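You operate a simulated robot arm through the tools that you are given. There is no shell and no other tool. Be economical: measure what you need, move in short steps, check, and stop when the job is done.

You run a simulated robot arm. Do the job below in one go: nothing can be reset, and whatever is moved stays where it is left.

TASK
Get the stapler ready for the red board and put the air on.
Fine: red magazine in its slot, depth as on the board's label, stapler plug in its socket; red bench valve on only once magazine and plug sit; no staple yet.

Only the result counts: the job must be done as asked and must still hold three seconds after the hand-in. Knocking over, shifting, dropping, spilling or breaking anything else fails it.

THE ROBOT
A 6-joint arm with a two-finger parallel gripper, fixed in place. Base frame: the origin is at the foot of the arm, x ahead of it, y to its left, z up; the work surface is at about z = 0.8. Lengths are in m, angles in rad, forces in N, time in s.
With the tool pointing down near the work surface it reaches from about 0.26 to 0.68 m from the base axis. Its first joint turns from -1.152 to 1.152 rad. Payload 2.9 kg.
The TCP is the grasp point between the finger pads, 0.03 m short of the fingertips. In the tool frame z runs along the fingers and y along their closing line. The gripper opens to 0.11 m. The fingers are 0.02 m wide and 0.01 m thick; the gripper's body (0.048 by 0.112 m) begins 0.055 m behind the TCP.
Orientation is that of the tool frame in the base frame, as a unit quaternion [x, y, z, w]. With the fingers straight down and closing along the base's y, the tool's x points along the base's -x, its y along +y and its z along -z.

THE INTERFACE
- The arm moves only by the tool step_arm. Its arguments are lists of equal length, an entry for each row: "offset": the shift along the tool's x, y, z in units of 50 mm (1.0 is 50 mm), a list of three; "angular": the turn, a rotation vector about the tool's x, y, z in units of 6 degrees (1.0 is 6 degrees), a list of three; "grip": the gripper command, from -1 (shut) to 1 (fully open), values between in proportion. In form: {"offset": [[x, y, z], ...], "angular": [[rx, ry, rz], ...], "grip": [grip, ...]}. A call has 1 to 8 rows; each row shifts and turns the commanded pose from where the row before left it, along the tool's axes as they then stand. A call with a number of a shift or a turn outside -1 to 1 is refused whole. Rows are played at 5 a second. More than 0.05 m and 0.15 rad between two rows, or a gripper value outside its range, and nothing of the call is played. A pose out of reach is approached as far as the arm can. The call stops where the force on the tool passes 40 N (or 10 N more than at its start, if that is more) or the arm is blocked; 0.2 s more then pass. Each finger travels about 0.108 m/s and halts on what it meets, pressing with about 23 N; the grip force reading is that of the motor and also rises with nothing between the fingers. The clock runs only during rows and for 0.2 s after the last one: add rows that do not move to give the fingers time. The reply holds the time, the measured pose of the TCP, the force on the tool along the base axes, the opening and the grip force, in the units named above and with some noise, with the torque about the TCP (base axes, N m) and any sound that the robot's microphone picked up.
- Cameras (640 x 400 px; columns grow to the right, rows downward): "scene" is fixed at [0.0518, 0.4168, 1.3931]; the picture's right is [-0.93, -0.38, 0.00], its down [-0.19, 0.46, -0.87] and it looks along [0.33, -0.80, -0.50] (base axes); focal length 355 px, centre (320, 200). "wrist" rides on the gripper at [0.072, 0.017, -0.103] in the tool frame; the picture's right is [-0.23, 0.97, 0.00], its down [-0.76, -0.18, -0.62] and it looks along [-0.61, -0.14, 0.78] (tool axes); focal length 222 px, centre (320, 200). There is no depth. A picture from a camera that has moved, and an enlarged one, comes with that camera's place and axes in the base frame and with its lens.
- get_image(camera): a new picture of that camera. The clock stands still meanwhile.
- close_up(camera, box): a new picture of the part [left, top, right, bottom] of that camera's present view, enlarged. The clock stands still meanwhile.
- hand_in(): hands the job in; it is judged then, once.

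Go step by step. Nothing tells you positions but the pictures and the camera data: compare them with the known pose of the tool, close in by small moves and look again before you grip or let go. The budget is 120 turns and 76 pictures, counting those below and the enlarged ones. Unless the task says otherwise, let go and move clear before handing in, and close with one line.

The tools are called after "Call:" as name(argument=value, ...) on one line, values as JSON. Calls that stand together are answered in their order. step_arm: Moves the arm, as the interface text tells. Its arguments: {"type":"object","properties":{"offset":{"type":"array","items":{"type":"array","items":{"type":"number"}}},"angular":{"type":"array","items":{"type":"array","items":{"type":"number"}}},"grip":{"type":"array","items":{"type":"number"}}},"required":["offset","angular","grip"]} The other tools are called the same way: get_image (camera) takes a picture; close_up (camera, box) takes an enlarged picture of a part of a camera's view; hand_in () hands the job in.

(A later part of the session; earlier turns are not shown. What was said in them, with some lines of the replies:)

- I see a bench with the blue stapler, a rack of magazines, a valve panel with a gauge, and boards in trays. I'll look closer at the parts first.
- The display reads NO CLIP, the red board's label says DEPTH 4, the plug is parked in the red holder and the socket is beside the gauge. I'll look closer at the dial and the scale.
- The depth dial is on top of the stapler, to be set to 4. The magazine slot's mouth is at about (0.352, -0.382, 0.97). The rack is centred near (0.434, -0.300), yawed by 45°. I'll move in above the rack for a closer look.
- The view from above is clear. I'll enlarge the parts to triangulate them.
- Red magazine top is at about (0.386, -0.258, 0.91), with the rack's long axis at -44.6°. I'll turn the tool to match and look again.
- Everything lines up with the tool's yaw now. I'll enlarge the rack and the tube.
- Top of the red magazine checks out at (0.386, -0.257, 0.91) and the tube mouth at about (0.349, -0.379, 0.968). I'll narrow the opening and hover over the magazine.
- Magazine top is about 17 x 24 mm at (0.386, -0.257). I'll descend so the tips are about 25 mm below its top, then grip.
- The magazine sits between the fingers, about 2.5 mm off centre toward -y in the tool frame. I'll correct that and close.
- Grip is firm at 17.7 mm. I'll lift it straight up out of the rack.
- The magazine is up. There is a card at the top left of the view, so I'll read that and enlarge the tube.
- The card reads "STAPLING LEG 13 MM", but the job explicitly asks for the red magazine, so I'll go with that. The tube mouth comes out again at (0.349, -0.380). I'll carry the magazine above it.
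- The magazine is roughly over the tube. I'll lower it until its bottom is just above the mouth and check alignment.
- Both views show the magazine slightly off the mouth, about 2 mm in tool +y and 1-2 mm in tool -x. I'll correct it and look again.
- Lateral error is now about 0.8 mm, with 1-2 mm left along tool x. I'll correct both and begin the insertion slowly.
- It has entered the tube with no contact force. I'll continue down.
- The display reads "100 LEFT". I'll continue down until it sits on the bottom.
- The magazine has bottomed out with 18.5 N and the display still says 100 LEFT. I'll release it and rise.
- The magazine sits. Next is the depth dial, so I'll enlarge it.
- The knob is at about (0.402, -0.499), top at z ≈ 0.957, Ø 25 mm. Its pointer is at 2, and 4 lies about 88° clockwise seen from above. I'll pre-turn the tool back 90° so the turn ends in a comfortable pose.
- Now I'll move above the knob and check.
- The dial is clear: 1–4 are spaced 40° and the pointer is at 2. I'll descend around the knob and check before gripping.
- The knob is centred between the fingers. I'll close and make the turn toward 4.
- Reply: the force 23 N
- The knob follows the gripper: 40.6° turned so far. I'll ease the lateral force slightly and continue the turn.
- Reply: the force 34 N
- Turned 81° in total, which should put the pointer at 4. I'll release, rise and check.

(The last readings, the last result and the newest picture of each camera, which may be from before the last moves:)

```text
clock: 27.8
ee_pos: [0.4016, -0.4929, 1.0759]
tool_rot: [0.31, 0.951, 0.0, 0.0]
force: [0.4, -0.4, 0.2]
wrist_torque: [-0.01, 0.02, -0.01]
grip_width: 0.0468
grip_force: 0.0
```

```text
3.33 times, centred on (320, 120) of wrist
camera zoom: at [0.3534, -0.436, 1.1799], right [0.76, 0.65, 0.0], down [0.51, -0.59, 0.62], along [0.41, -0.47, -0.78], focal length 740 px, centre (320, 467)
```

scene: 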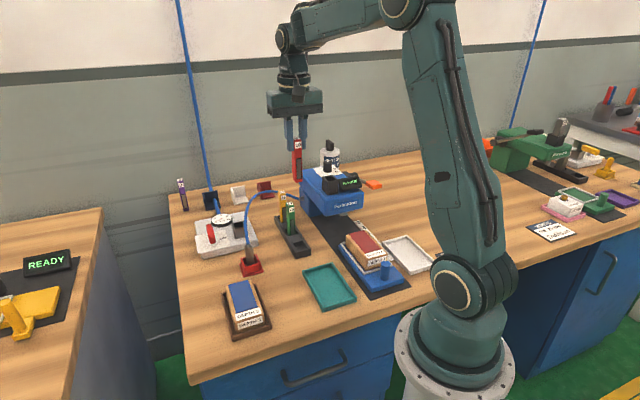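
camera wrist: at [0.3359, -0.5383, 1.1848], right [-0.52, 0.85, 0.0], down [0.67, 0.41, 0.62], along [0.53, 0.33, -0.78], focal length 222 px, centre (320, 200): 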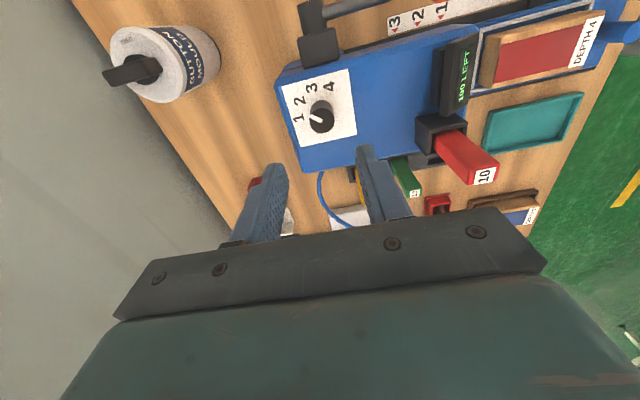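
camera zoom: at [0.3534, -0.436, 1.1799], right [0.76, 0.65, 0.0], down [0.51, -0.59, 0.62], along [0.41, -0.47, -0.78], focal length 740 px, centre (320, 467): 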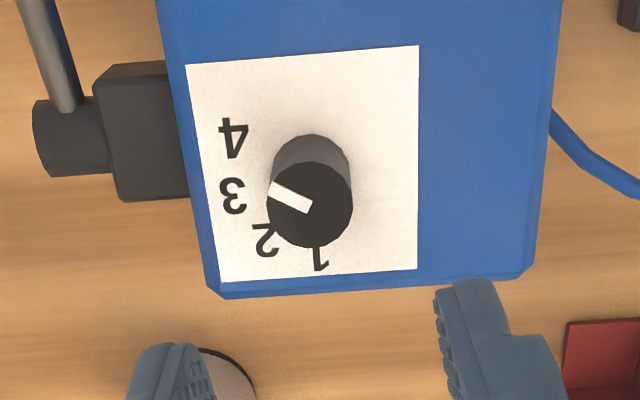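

The dial now points at 4. Next comes the plug, so I'll turn to 45° and move up and over toward the plug holder and socket.

Call:
step_arm(offset=[[0, 0, -0.4], [0, 0, -0.2]], angular=[[0, 0, 0.75], [0, 0, 0.75]], grip=[-0.15, -0.15])

Call:
step_arm(offset=[[0.514, 0.75, 0], [0.514, 0.75, 0], [0.514, 0.75, 0], [0.514, 0.75, 0], [0.514, 0.75, 0], [0.514, 0.75, 0], [0.514, 0.75, 0], [0, 0, 0]], angular=[[0, 0, 0], [0, 0, 0], [0, 0, 0], [0, 0, 0], [0, 0, 0], [0, 0, 0], [0, 0, 0], [0, 0, 0]], grip=[-0.15, -0.15, -0.15, -0.15, -0.15, -0.15, -0.15, -0.15])

Call:
get_image(camera="wrist")

```text
clock: 28.4
ee_pos: [0.4001, -0.4932, 1.1058]
tool_rot: [0.384, 0.923, 0.0, 0.0]
force: [0.4, 0.0, 0.4]
wrist_torque: [0.01, 0.0, -0.01]
grip_width: 0.0466
grip_force: 0.0
```

```text
clock: 30.2
ee_pos: [0.4621, -0.1834, 1.1085]
tool_rot: [0.385, 0.923, 0.001, 0.0]
force: [0.0, -1.2, -0.5]
wrist_torque: [0.0, 0.02, -0.01]
grip_width: 0.0468
grip_force: 0.1
```

```text
32 pictures are left
camera wrist: at [0.423, -0.1184, 1.2122], right [0.85, 0.53, 0.0], down [0.41, -0.67, 0.62], along [0.33, -0.53, -0.78], focal length 222 px, centre (320, 200)
```

wrist: 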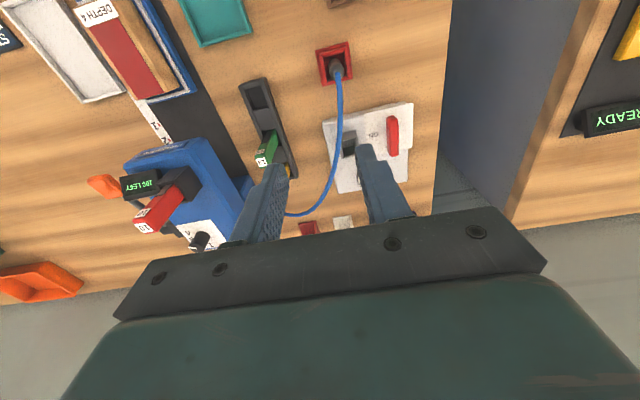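

Call:
close_up(camera="wrist", box=[295, 30, 425, 200])

```text
2.35 times, centred on (360, 115) of wrist
camera zoom: at [0.423, -0.1184, 1.2122], right [0.85, 0.53, 0.0], down [0.41, -0.67, 0.62], along [0.33, -0.53, -0.78], focal length 523 px, centre (226, 400)
```

zoom: 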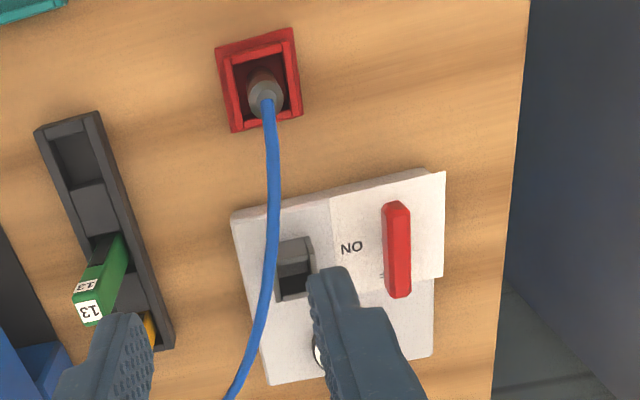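

Plug is upright at about (0.468, -0.149), top z ≈ 0.873. The socket mouth is near (0.557, -0.235, 0.86). I'll hover over the plug.

Call:
step_arm(offset=[[0.404, 0.57, 0], [0, 0, 0.9], [0, 0, 0.9], [0, 0, 0.9], [0, 0, 0]], angular=[[0, 0, 0], [0, 0, 0], [0, 0, 0], [0, 0, 0], [0, 0, 0]], grip=[0, 0, 0, 0, 0])

Call:
close_up(camera="wrist", box=[240, 60, 400, 220])

```text
clock: 31.4
ee_pos: [0.4682, -0.1507, 0.9722]
tool_rot: [0.384, 0.923, 0.0, 0.0]
force: [0.2, -0.9, 0.0]
wrist_torque: [0.0, -0.01, -0.03]
grip_width: 0.055
grip_force: 0.0
```

```text
2.50 times, centred on (320, 140) of wrist
camera zoom: at [0.4285, -0.0857, 1.0748], right [0.85, 0.53, 0.0], down [0.41, -0.67, 0.62], along [0.33, -0.53, -0.78], focal length 555 px, centre (320, 350)
```

zoom: 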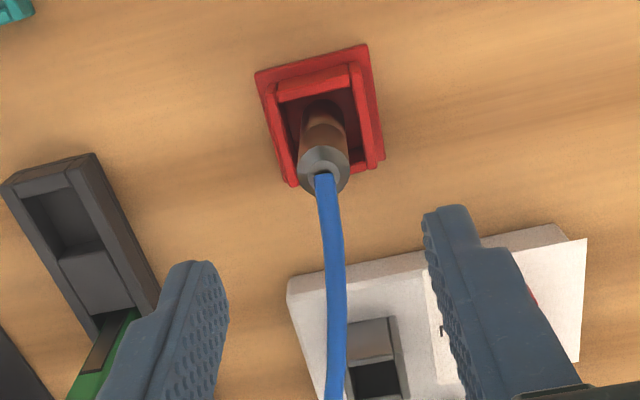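

The plug is right under the tool. I'll descend and check before gripping.

Call:
step_arm(offset=[[0, 0.015, 0.8], [0, 0, 0.8], [0, 0, 0.36], [0, 0, 0]], angular=[[0, 0, 0], [0, 0, 0], [0, 0, 0], [0, 0, 0]], grip=[0, 0, 0, 0])

Call:
close_up(camera="wrist", box=[240, 80, 400, 240])

Call:
close_up(camera="scene", box=[200, 200, 300, 280])

```text
clock: 32.4
ee_pos: [0.4683, -0.1495, 0.8728]
tool_rot: [0.384, 0.923, 0.0, 0.0]
force: [-0.3, -0.1, 0.2]
wrist_torque: [0.04, -0.02, 0.0]
grip_width: 0.0548
grip_force: 0.1
```

```text
2.50 times, centred on (320, 160) of wrist
camera zoom: at [0.4297, -0.085, 0.9755], right [0.85, 0.53, 0.0], down [0.41, -0.67, 0.62], along [0.33, -0.53, -0.78], focal length 555 px, centre (320, 300)
```

zoom: 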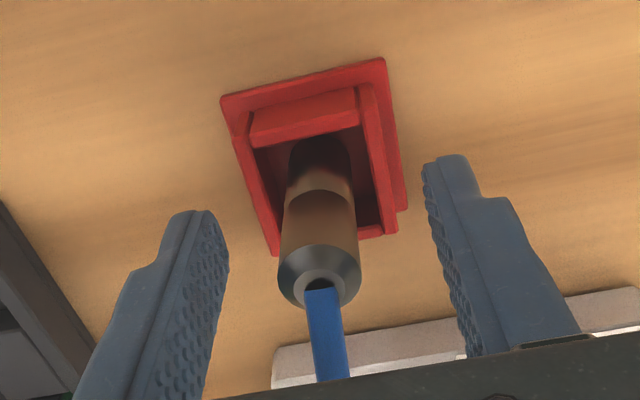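

```text
5.00 times, centred on (250, 240) of scene
camera zoom: at [0.0518, 0.4168, 1.3931], right [-0.93, -0.38, 0.0], down [-0.19, 0.46, -0.87], along [0.33, -0.8, -0.5], focal length 1775 px, centre (670, 0)
```

zoom: 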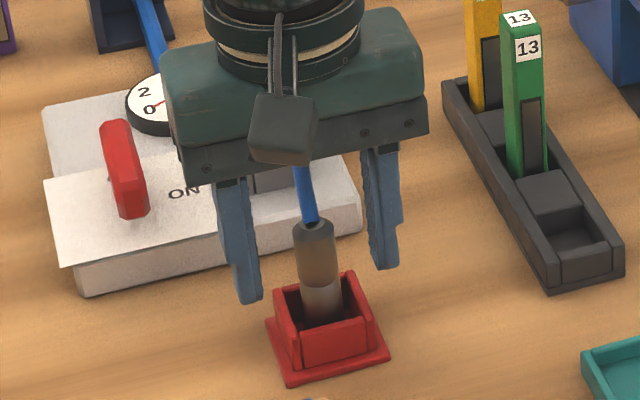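

The plug is centred, with its top at TCP height. I'll close and lift a little.

Call:
step_arm(offset=[[0, 0, 0], [0, 0, 0], [0, 0, 0], [0, 0, 0], [0, 0, 0]], angular=[[0, 0, 0], [0, 0, 0], [0, 0, 0], [0, 0, 0], [0, 0, 0]], grip=[-0.5, -1, -1, -1, -1])

Call:
step_arm(offset=[[0, 0, -0.3], [0, 0, -0.6], [0, 0, -0.8], [0, 0, 0]], angular=[[0, 0, 0], [0, 0, 0], [0, 0, 0], [0, 0, 0]], grip=[-1, -1, -1, -1])

Call:
get_image(camera="scene")

Call:
close_up(camera="wrist", box=[240, 60, 400, 240])

```text
clock: 33.6
ee_pos: [0.4674, -0.15, 0.8726]
tool_rot: [0.384, 0.923, 0.0, 0.0]
force: [-0.1, -0.2, -0.3]
wrist_torque: [-0.04, 0.03, 0.01]
grip_width: 0.0189
grip_force: 23.1
```

```text
clock: 34.6
ee_pos: [0.4694, -0.1476, 0.9593]
tool_rot: [0.385, 0.923, 0.0, 0.0]
force: [-0.8, -0.5, -0.7]
wrist_torque: [0.01, 0.0, -0.01]
grip_width: 0.0192
grip_force: 22.5
```

```text
27 pictures are left
```

scene: 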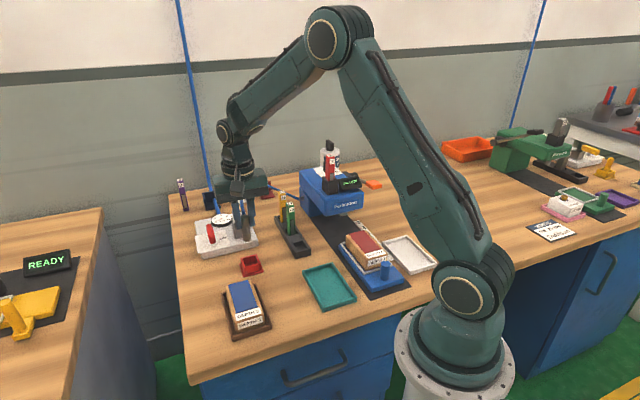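

```text
2.22 times, centred on (320, 150) of wrist
camera zoom: at [0.4297, -0.0835, 1.0622], right [0.85, 0.53, 0.0], down [0.41, -0.67, 0.62], along [0.33, -0.53, -0.78], focal length 494 px, centre (320, 311)
```

zoom: 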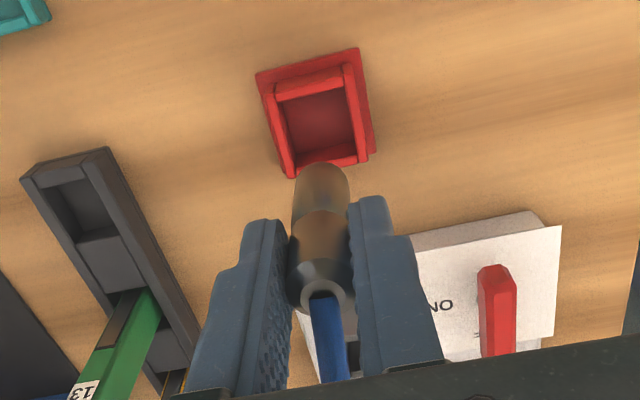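

The plug is lifted clean with the hose free. I'll carry it over the socket along tool -x.

Call:
step_arm(offset=[[-0.825, 0.01, 0], [-0.825, 0.01, 0], [-0.825, 0, 0], [0, 0, 0], [0, 0, 0]], angular=[[0, 0, 0], [0, 0, 0], [0, 0, 0], [0, 0, 0], [0, 0, 0]], grip=[-1, -1, -1, -1, -1])

Call:
close_up(camera="wrist", box=[270, 50, 370, 150])

Call:
close_up(camera="scene", box=[190, 180, 270, 260])

```text
clock: 35.8
ee_pos: [0.5582, -0.2332, 0.9574]
tool_rot: [0.384, 0.923, -0.001, 0.0]
force: [0.0, -0.6, -1.3]
wrist_torque: [0.04, 0.02, 0.01]
grip_width: 0.0193
grip_force: 23.0
```

```text
4.00 times, centred on (320, 100) of wrist
camera zoom: at [0.5185, -0.1693, 1.0617], right [0.85, 0.53, 0.0], down [0.41, -0.67, 0.62], along [0.33, -0.53, -0.78], focal length 888 px, centre (320, 600)
```

zoom: 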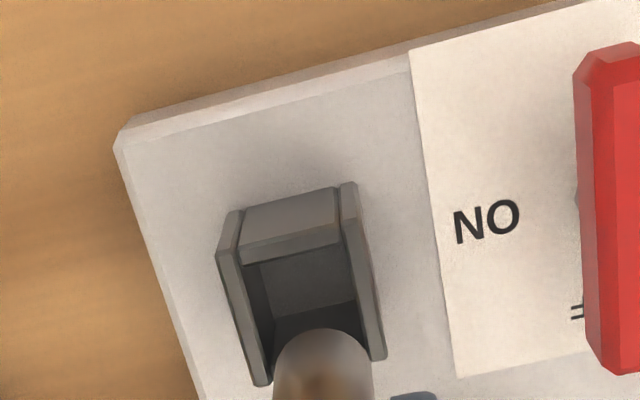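

```text
5.00 times, centred on (230, 220) of scene
camera zoom: at [0.0518, 0.4168, 1.3931], right [-0.93, -0.38, 0.0], down [-0.19, 0.46, -0.87], along [0.33, -0.8, -0.5], focal length 1775 px, centre (770, 100)
```

zoom: 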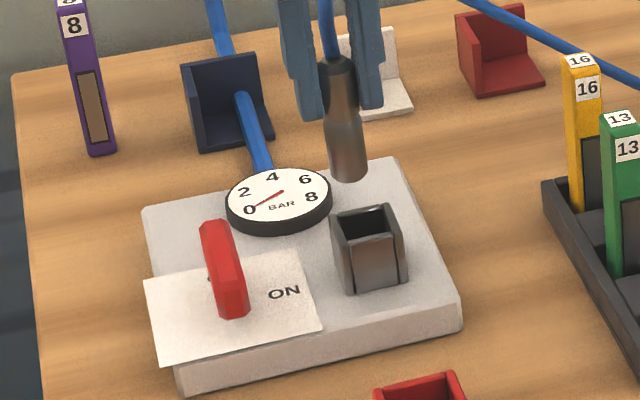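

The socket mouth is at about (0.5545, -0.234, 0.86) and the plug's end about 4 mm off in +x. I'll correct, lower close to the mouth and look again.

Call:
step_arm(offset=[[0.056, -0.056, 0.2], [0, 0, 0.25], [0, 0, 0]], angular=[[0, 0, 0], [0, 0, 0], [0, 0, 0]], grip=[-1, -1, -1])

Call:
close_up(camera="wrist", box=[290, 60, 350, 120])

Call:
close_up(camera="scene", box=[220, 200, 260, 240])

```text
clock: 36.6
ee_pos: [0.5533, -0.2355, 0.9364]
tool_rot: [0.385, 0.923, 0.0, 0.0]
force: [0.7, 0.3, -0.5]
wrist_torque: [0.01, 0.0, 0.0]
grip_width: 0.0189
grip_force: 22.5
```

```text
6.67 times, centred on (320, 90) of wrist
camera zoom: at [0.5148, -0.1708, 1.0396], right [0.85, 0.53, 0.0], down [0.41, -0.67, 0.62], along [0.33, -0.53, -0.78], focal length 1481 px, centre (320, 933)
```

zoom: 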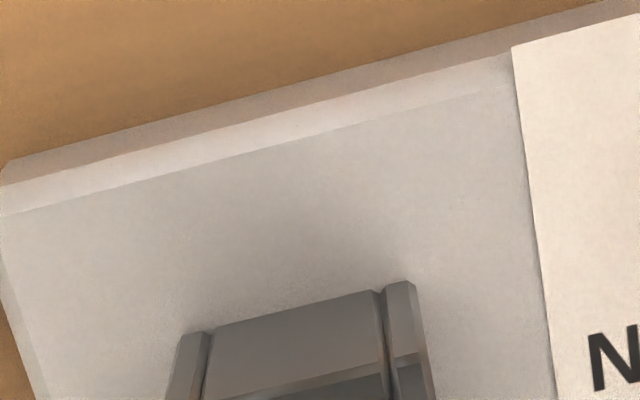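

```text
10.00 times, centred on (240, 220) of scene
camera zoom: at [0.0518, 0.4168, 1.3931], right [-0.93, -0.38, 0.0], down [-0.19, 0.46, -0.87], along [0.33, -0.8, -0.5], focal length 3549 px, centre (1120, 0)
```

zoom: 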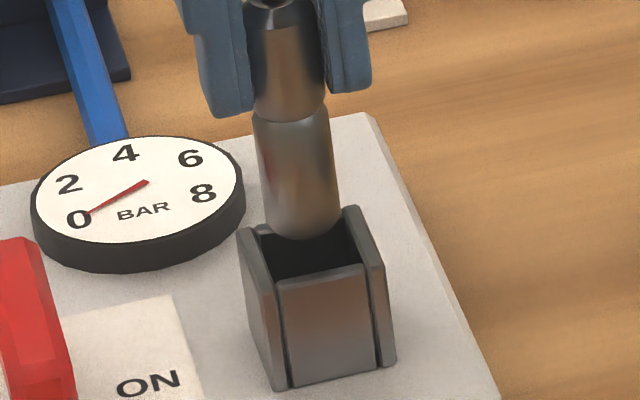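

I need a wider wrist crop that shows the plug's end together with the rim.

Call:
close_up(camera="wrist", box=[285, 95, 355, 165])

```text
5.71 times, centred on (320, 130) of wrist
camera zoom: at [0.5148, -0.1708, 1.0396], right [0.85, 0.53, 0.0], down [0.41, -0.67, 0.62], along [0.33, -0.53, -0.78], focal length 1269 px, centre (320, 600)
```

zoom: 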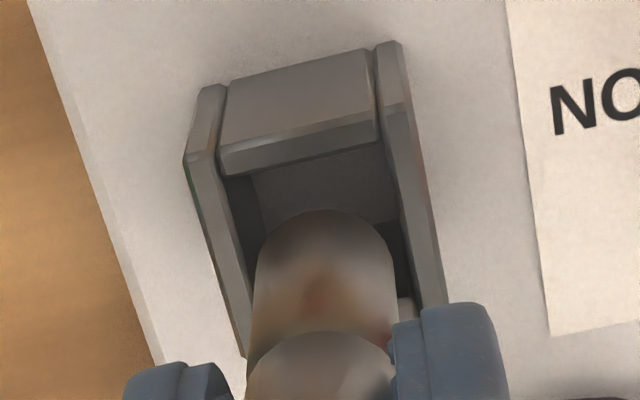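

Clearance is about ±2.5 mm. The wrist view shows it centred and the scene view suggests about 2 mm toward tool -y. I'll split the difference and lower gently.

Call:
step_arm(offset=[[0.02, -0.025, 0], [0, 0, 0.12], [0, 0, 0.12], [0, 0, 0]], angular=[[0, 0, 0], [0, 0, 0], [0, 0, 0], [0, 0, 0]], grip=[-1, -1, -1, -1])

Call:
close_up(camera="scene", box=[220, 200, 260, 240])

Call:
close_up(camera="wrist", box=[285, 95, 355, 165])

```text
clock: 37.6
ee_pos: [0.5505, -0.2349, 0.9242]
tool_rot: [0.384, 0.923, 0.0, 0.0]
force: [-0.5, -0.8, -0.9]
wrist_torque: [0.0, 0.0, 0.0]
grip_width: 0.019
grip_force: 22.8
```

```text
10.00 times, centred on (240, 220) of scene
camera zoom: at [0.0518, 0.4168, 1.3931], right [-0.93, -0.38, 0.0], down [-0.19, 0.46, -0.87], along [0.33, -0.8, -0.5], focal length 3549 px, centre (1120, 0)
```

zoom: 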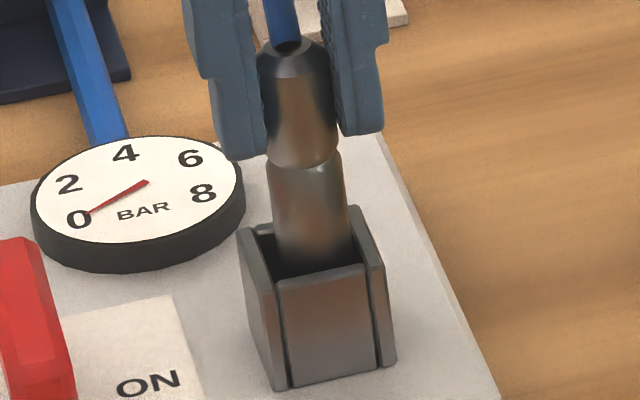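

```text
5.71 times, centred on (320, 130) of wrist
camera zoom: at [0.5124, -0.1707, 1.0271], right [0.85, 0.53, 0.0], down [0.41, -0.67, 0.62], along [0.33, -0.53, -0.78], focal length 1269 px, centre (320, 600)
```

zoom: 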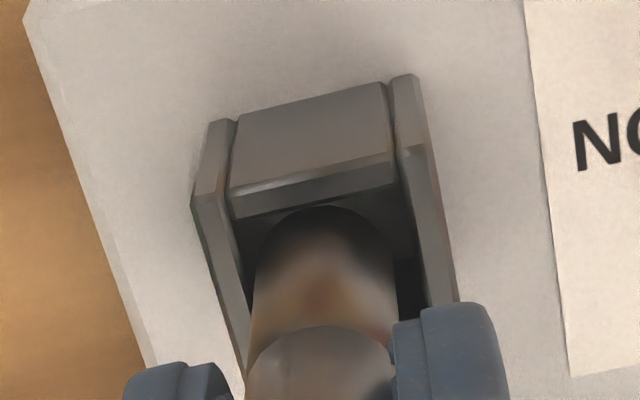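

The tip is entering with no force. I'll nudge 0.5 mm back and continue down.

Call:
step_arm(offset=[[-0.012, 0.01, 0], [0, 0, 0.12], [0, 0, 0.12], [0, 0, 0]], angular=[[0, 0, 0], [0, 0, 0], [0, 0, 0], [0, 0, 0]], grip=[-1, -1, -1, -1])

Call:
step_arm(offset=[[0, 0, 0.12], [0, 0, 0.12], [0, 0, 0]], angular=[[0, 0, 0], [0, 0, 0], [0, 0, 0]], grip=[-1, -1, -1])

Call:
close_up(camera="scene", box=[220, 200, 260, 240])

```text
clock: 38.6
ee_pos: [0.5531, -0.2349, 0.9118]
tool_rot: [0.384, 0.923, 0.0, 0.0]
force: [0.5, 0.2, -1.0]
wrist_torque: [0.02, 0.01, -0.01]
grip_width: 0.019
grip_force: 22.9
```

```text
clock: 39.4
ee_pos: [0.5524, -0.2348, 0.9011]
tool_rot: [0.383, 0.924, 0.0, 0.0]
force: [0.1, 0.6, -0.5]
wrist_torque: [0.04, -0.05, 0.0]
grip_width: 0.0189
grip_force: 23.1
```

```text
10.00 times, centred on (240, 220) of scene
camera zoom: at [0.0518, 0.4168, 1.3931], right [-0.93, -0.38, 0.0], down [-0.19, 0.46, -0.87], along [0.33, -0.8, -0.5], focal length 3549 px, centre (1120, 0)
```

zoom: 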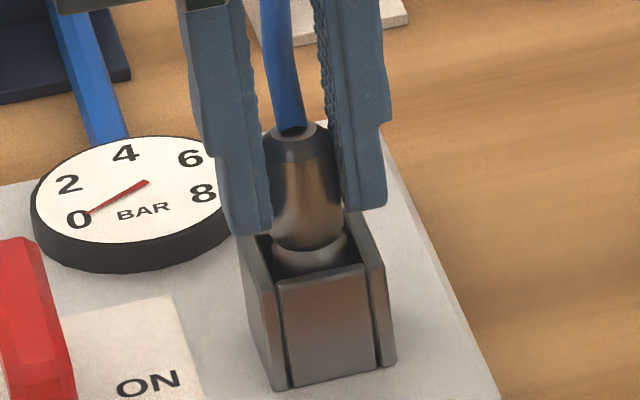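

It's inserted about 25 mm without force. I'll lower in small steps to find the seat.

Call:
step_arm(offset=[[0, 0, 0.08], [0, 0, 0.08], [0, 0, 0]], angular=[[0, 0, 0], [0, 0, 0], [0, 0, 0]], grip=[-1, -1, -1])

Call:
close_up(camera="scene", box=[220, 200, 260, 240])

```text
clock: 40.0
ee_pos: [0.554, -0.2344, 0.9004]
tool_rot: [0.385, 0.923, 0.0, 0.005]
force: [1.0, -0.3, 4.2]
wrist_torque: [-0.02, -0.12, -0.01]
grip_width: 0.0187
grip_force: 22.7
stopped in row 3: the force on the tool passed its limit at 45 N (the readings are from after the stop); the commanded pose is now the measured one
```

```text
10.00 times, centred on (240, 220) of scene
camera zoom: at [0.0517, 0.4168, 1.3931], right [-0.93, -0.38, 0.0], down [-0.19, 0.46, -0.87], along [0.33, -0.8, -0.5], focal length 3549 px, centre (1120, 0)
```

zoom: 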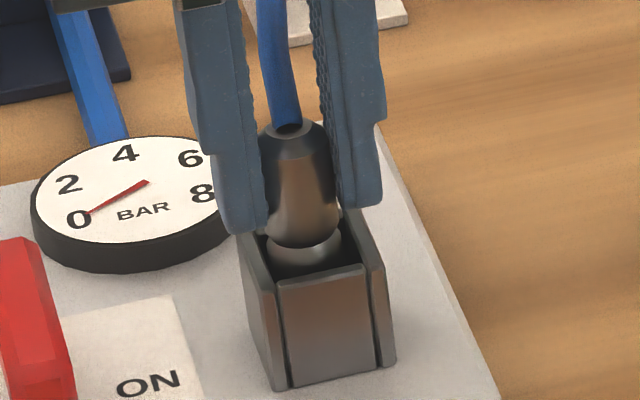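

The stop at 45 N looks like the plug reaching the floor of the socket. I'll release and see how it sits.

Call:
step_arm(offset=[[0, 0, 0], [0, 0, 0], [0, 0, -0.1], [0, 0, -0.5], [0, 0, -0.8], [0, 0, -0.5], [0, 0, 0]], angular=[[0, 0, 0], [0, 0, 0], [0, 0, 0], [0, 0, 0], [0, 0, 0], [0, 0, 0], [0, 0, 0]], grip=[-0.5, -0.3, -0.3, -0.3, -0.2, -0.2, -0.2])

Call:
close_up(camera="scene", box=[210, 190, 260, 250])

Call:
close_up(camera="wrist", box=[250, 50, 450, 200])

```text
clock: 41.6
ee_pos: [0.554, -0.234, 0.9943]
tool_rot: [0.384, 0.923, -0.001, 0.003]
force: [0.7, 0.1, 0.1]
wrist_torque: [0.03, -0.01, 0.02]
grip_width: 0.044
grip_force: 0.2
```

```text
6.67 times, centred on (235, 220) of scene
camera zoom: at [0.0518, 0.4168, 1.3931], right [-0.93, -0.38, 0.0], down [-0.19, 0.46, -0.87], along [0.33, -0.8, -0.5], focal length 2366 px, centre (887, 67)
```

zoom: 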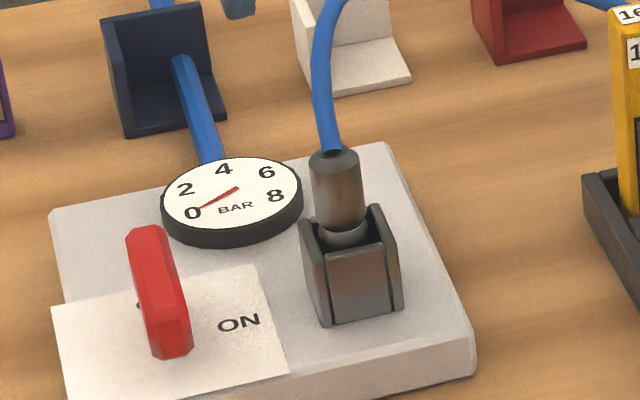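

```text
2.67 times, centred on (350, 125) of wrist
camera zoom: at [0.5138, -0.1694, 1.0979], right [0.85, 0.52, 0.0], down [0.41, -0.66, 0.63], along [0.33, -0.53, -0.78], focal length 592 px, centre (240, 400)
```

zoom: 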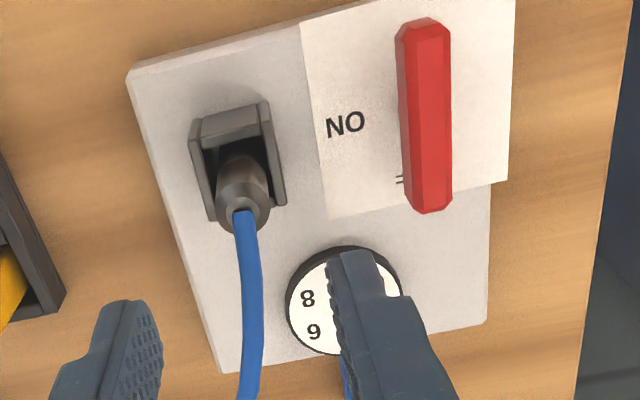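

The plug sits upright in the socket. The valve lever pivots at its centre, near (0.606, -0.181, 0.85). It covers OFF at present, and ON lies 90° clockwise from above. I'll back out around the hose and hover over the lever.

Call:
step_arm(offset=[[0.6, 0, -0.2], [0.6, 0, 0], [0, 0.743, 0], [0, 0.743, 0], [-0.6, 0, 0], [-0.58, 0, 0.3], [0, 0, 0]], angular=[[0, 0, 0], [0, 0, 0], [0, 0, 0], [0, 0, 0], [0, 0, 0], [0, 0, 0], [0, 0, 0]], grip=[-0.2, -0.2, -0.2, -0.2, -0.2, -0.2, -0.2])

Call:
close_up(camera="wrist", box=[220, 50, 420, 210])

```text
clock: 43.2
ee_pos: [0.6046, -0.1811, 0.9905]
tool_rot: [0.385, 0.923, -0.001, 0.004]
force: [-0.3, 0.5, 0.2]
wrist_torque: [0.01, 0.02, 0.0]
grip_width: 0.0439
grip_force: 0.1
```

```text
2.50 times, centred on (320, 130) of wrist
camera zoom: at [0.5661, -0.117, 1.0939], right [0.85, 0.52, 0.0], down [0.41, -0.66, 0.63], along [0.33, -0.53, -0.78], focal length 555 px, centre (320, 375)
```

zoom: 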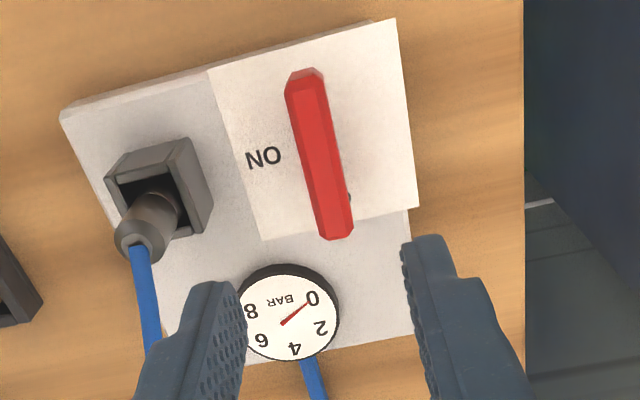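

The lever is right under the tool. I'll descend so the tips straddle it.

Call:
step_arm(offset=[[0.025, 0.01, 0.8], [0, 0, 0.8], [0, 0, 0.6], [0, 0, 0.26], [0, 0, 0]], angular=[[0, 0, 0], [0, 0, 0], [0, 0, 0], [0, 0, 0], [0, 0, 0]], grip=[-0.2, -0.2, -0.2, -0.2, -0.2])

Call:
close_up(camera="wrist", box=[240, 80, 400, 240])

```text
clock: 44.4
ee_pos: [0.6046, -0.1818, 0.8678]
tool_rot: [0.384, 0.923, -0.001, 0.003]
force: [0.7, -0.1, -0.3]
wrist_torque: [0.0, -0.02, -0.01]
grip_width: 0.044
grip_force: 0.0
```

```text
2.50 times, centred on (320, 160) of wrist
camera zoom: at [0.5649, -0.1168, 0.9699], right [0.85, 0.52, 0.0], down [0.41, -0.66, 0.63], along [0.33, -0.53, -0.78], focal length 555 px, centre (320, 300)
```

zoom: 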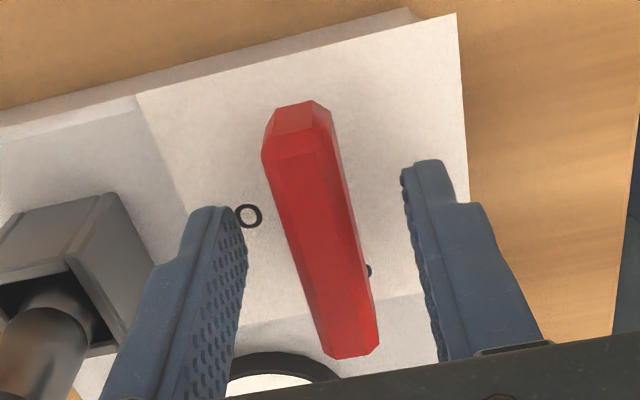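

The lever is centred between the fingers. I'll close and turn clockwise (tool +z).

Call:
step_arm(offset=[[0, 0, 0], [0, 0, 0], [0, 0, 0], [0, 0, 0]], angular=[[0, 0, 0], [0, 0, 0], [0, 0, 0], [0, 0, 0]], grip=[-0.5, -1, -1, -1])

Call:
step_arm(offset=[[0, 0, 0], [0, 0, 0], [0, 0, 0], [0, 0, 0]], angular=[[0, 0, 0.9], [0, 0, 0.9], [0, 0, 0.9], [0, 0, 0.9]], grip=[-1, -1, -1, -1])

Call:
close_up(camera="wrist", box=[220, 60, 420, 240])

```text
clock: 45.4
ee_pos: [0.6056, -0.1817, 0.8664]
tool_rot: [0.383, 0.924, 0.0, 0.004]
force: [7.0, 5.3, -3.3]
wrist_torque: [-0.58, -0.2, 0.05]
grip_width: 0.0157
grip_force: 45.5
```

```text
clock: 46.4
ee_pos: [0.6061, -0.1801, 0.8669]
tool_rot: [0.55, 0.835, 0.0, 0.004]
force: [7.2, 12.6, 9.8]
wrist_torque: [-0.72, 0.48, 0.09]
grip_width: 0.0159
grip_force: 45.1
```

```text
2.22 times, centred on (320, 150) of wrist
camera zoom: at [0.5926, -0.1054, 0.9701], right [0.98, 0.18, 0.01], down [0.13, -0.77, 0.63], along [0.12, -0.62, -0.78], focal length 494 px, centre (320, 311)
```

zoom: 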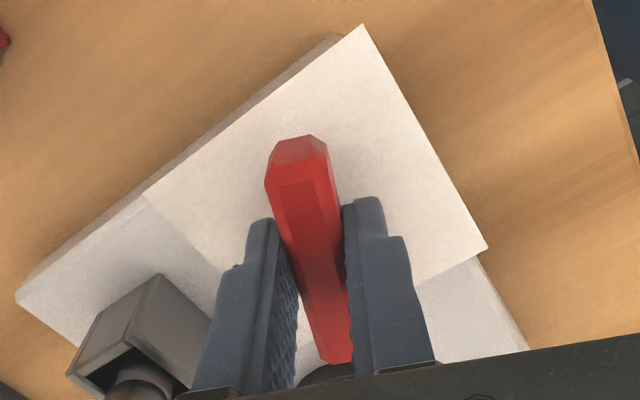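

The lever follows. I'll continue the turn.

Call:
step_arm(offset=[[0, 0, 0], [0, 0, 0], [0, 0, 0], [0, 0, 0], [0, 0, 0], [0, 0, 0]], angular=[[0, 0, 0.95], [0, 0, 0.95], [0, 0, 0.95], [0, 0, 0.95], [0, 0, 0.95], [0, 0, 0.95]], grip=[-1, -1, -1, -1, -1, -1])

Call:
step_arm(offset=[[0, 0, 0], [0, 0, 0], [0, 0, 0], [0, 0, 0], [0, 0, 0], [0, 0, 0]], angular=[[0, 0, 0.95], [0, 0, 0.95], [0, 0, 0.95], [0, 0, 0.95], [0, 0, 0.95], [0, 0, 0.95]], grip=[-1, -1, -1, -1, -1, -1])

Call:
close_up(camera="scene", box=[190, 180, 270, 260])

```text
clock: 47.8
ee_pos: [0.6083, -0.1797, 0.8674]
tool_rot: [0.771, 0.636, 0.004, 0.007]
force: [35.6, 12.3, 2.0]
wrist_torque: [-0.48, 0.6, 0.13]
grip_width: 0.0159
grip_force: 45.0
```

```text
clock: 49.2
ee_pos: [0.61, -0.1821, 0.8675]
tool_rot: [0.925, 0.379, 0.007, 0.007]
force: [35.6, -1.8, 2.5]
wrist_torque: [0.28, 0.59, 0.4]
grip_width: 0.0159
grip_force: 44.7
```

```text
5.00 times, centred on (230, 220) of scene
camera zoom: at [0.0526, 0.4168, 1.3931], right [-0.93, -0.38, 0.0], down [-0.19, 0.46, -0.87], along [0.33, -0.8, -0.5], focal length 1775 px, centre (770, 100)
```

zoom: 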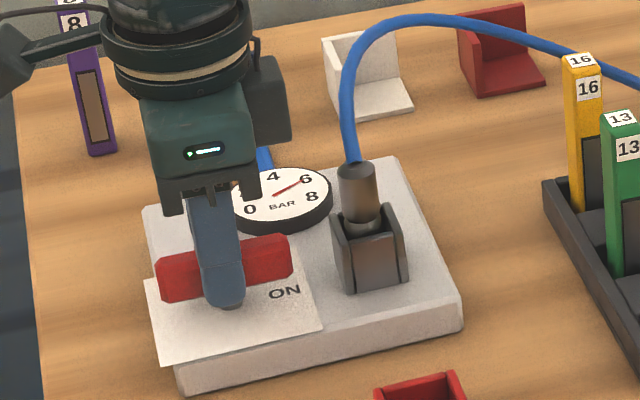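

The gauge reads 6 bar and the lever points to ON. I'll release and move straight up, clear.

Call:
step_arm(offset=[[0, 0, 0], [0, 0, 0], [0, 0, 0], [0, 0, -0.5], [0, 0, -0.9], [0, 0, -0.9], [0, 0, -0.9], [0, 0, 0]], angular=[[0, 0, 0], [0, 0, 0], [0, 0, 0], [0, 0, 0], [0, 0, 0], [0, 0, 0], [0, 0, 0], [0, 0, 0]], grip=[-0.5, -0.2, -0.2, -0.2, -0.2, -0.2, -0.2, -0.2])

Call:
close_up(camera="scene", box=[190, 180, 270, 260])

Call:
close_up(camera="scene", box=[270, 130, 430, 300])

```text
clock: 51.0
ee_pos: [0.6054, -0.18, 1.026]
tool_rot: [0.924, 0.381, 0.001, 0.003]
force: [1.1, 0.1, 1.3]
wrist_torque: [-0.01, -0.01, 0.01]
grip_width: 0.044
grip_force: 0.0
```

```text
5.00 times, centred on (230, 220) of scene
camera zoom: at [0.0518, 0.4168, 1.3931], right [-0.93, -0.38, 0.0], down [-0.19, 0.46, -0.87], along [0.33, -0.8, -0.5], focal length 1775 px, centre (770, 100)
```

zoom: 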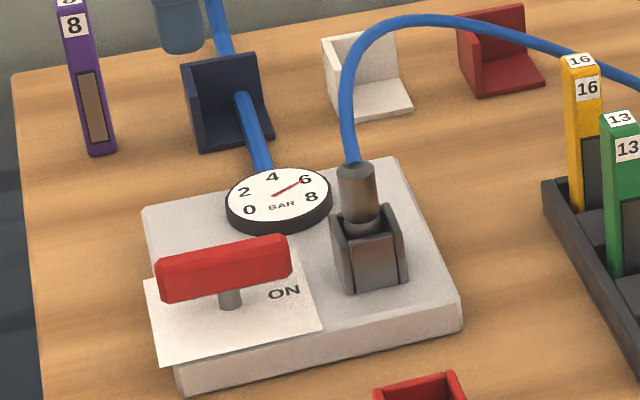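

```text
2.35 times, centred on (350, 215) of scene
camera zoom: at [0.0518, 0.4168, 1.3931], right [-0.93, -0.38, 0.0], down [-0.19, 0.46, -0.87], along [0.33, -0.8, -0.5], focal length 835 px, centre (249, 165)
```

zoom: 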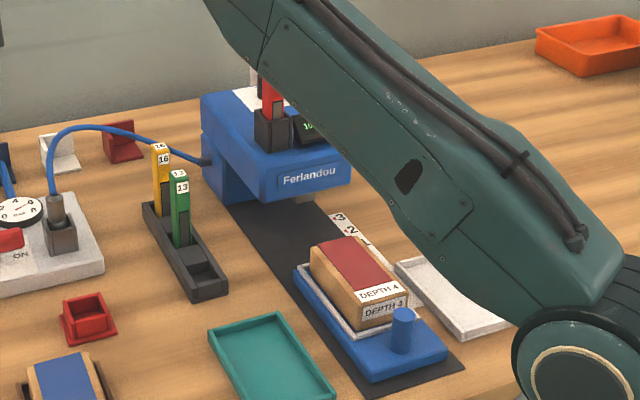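

The lever is on ON, the gauge reads 6 bar, the plug sits in its socket and the magazine is in its slot. The dial was last seen at 4, and the arm is clear, so I'm handing in.

Call:
hand_in()

```text
The job is handed in.
```

The stapler is ready for the red board: red magazine in its slot, depth dial at 4, plug in its socket, air on with the gauge at about 6 bar, and no staple fired. A card on the bench reads "STAPLING … LEG 13 MM" (I couldn't see all of it), while the red magazine is marked 10; I used red, as you asked.
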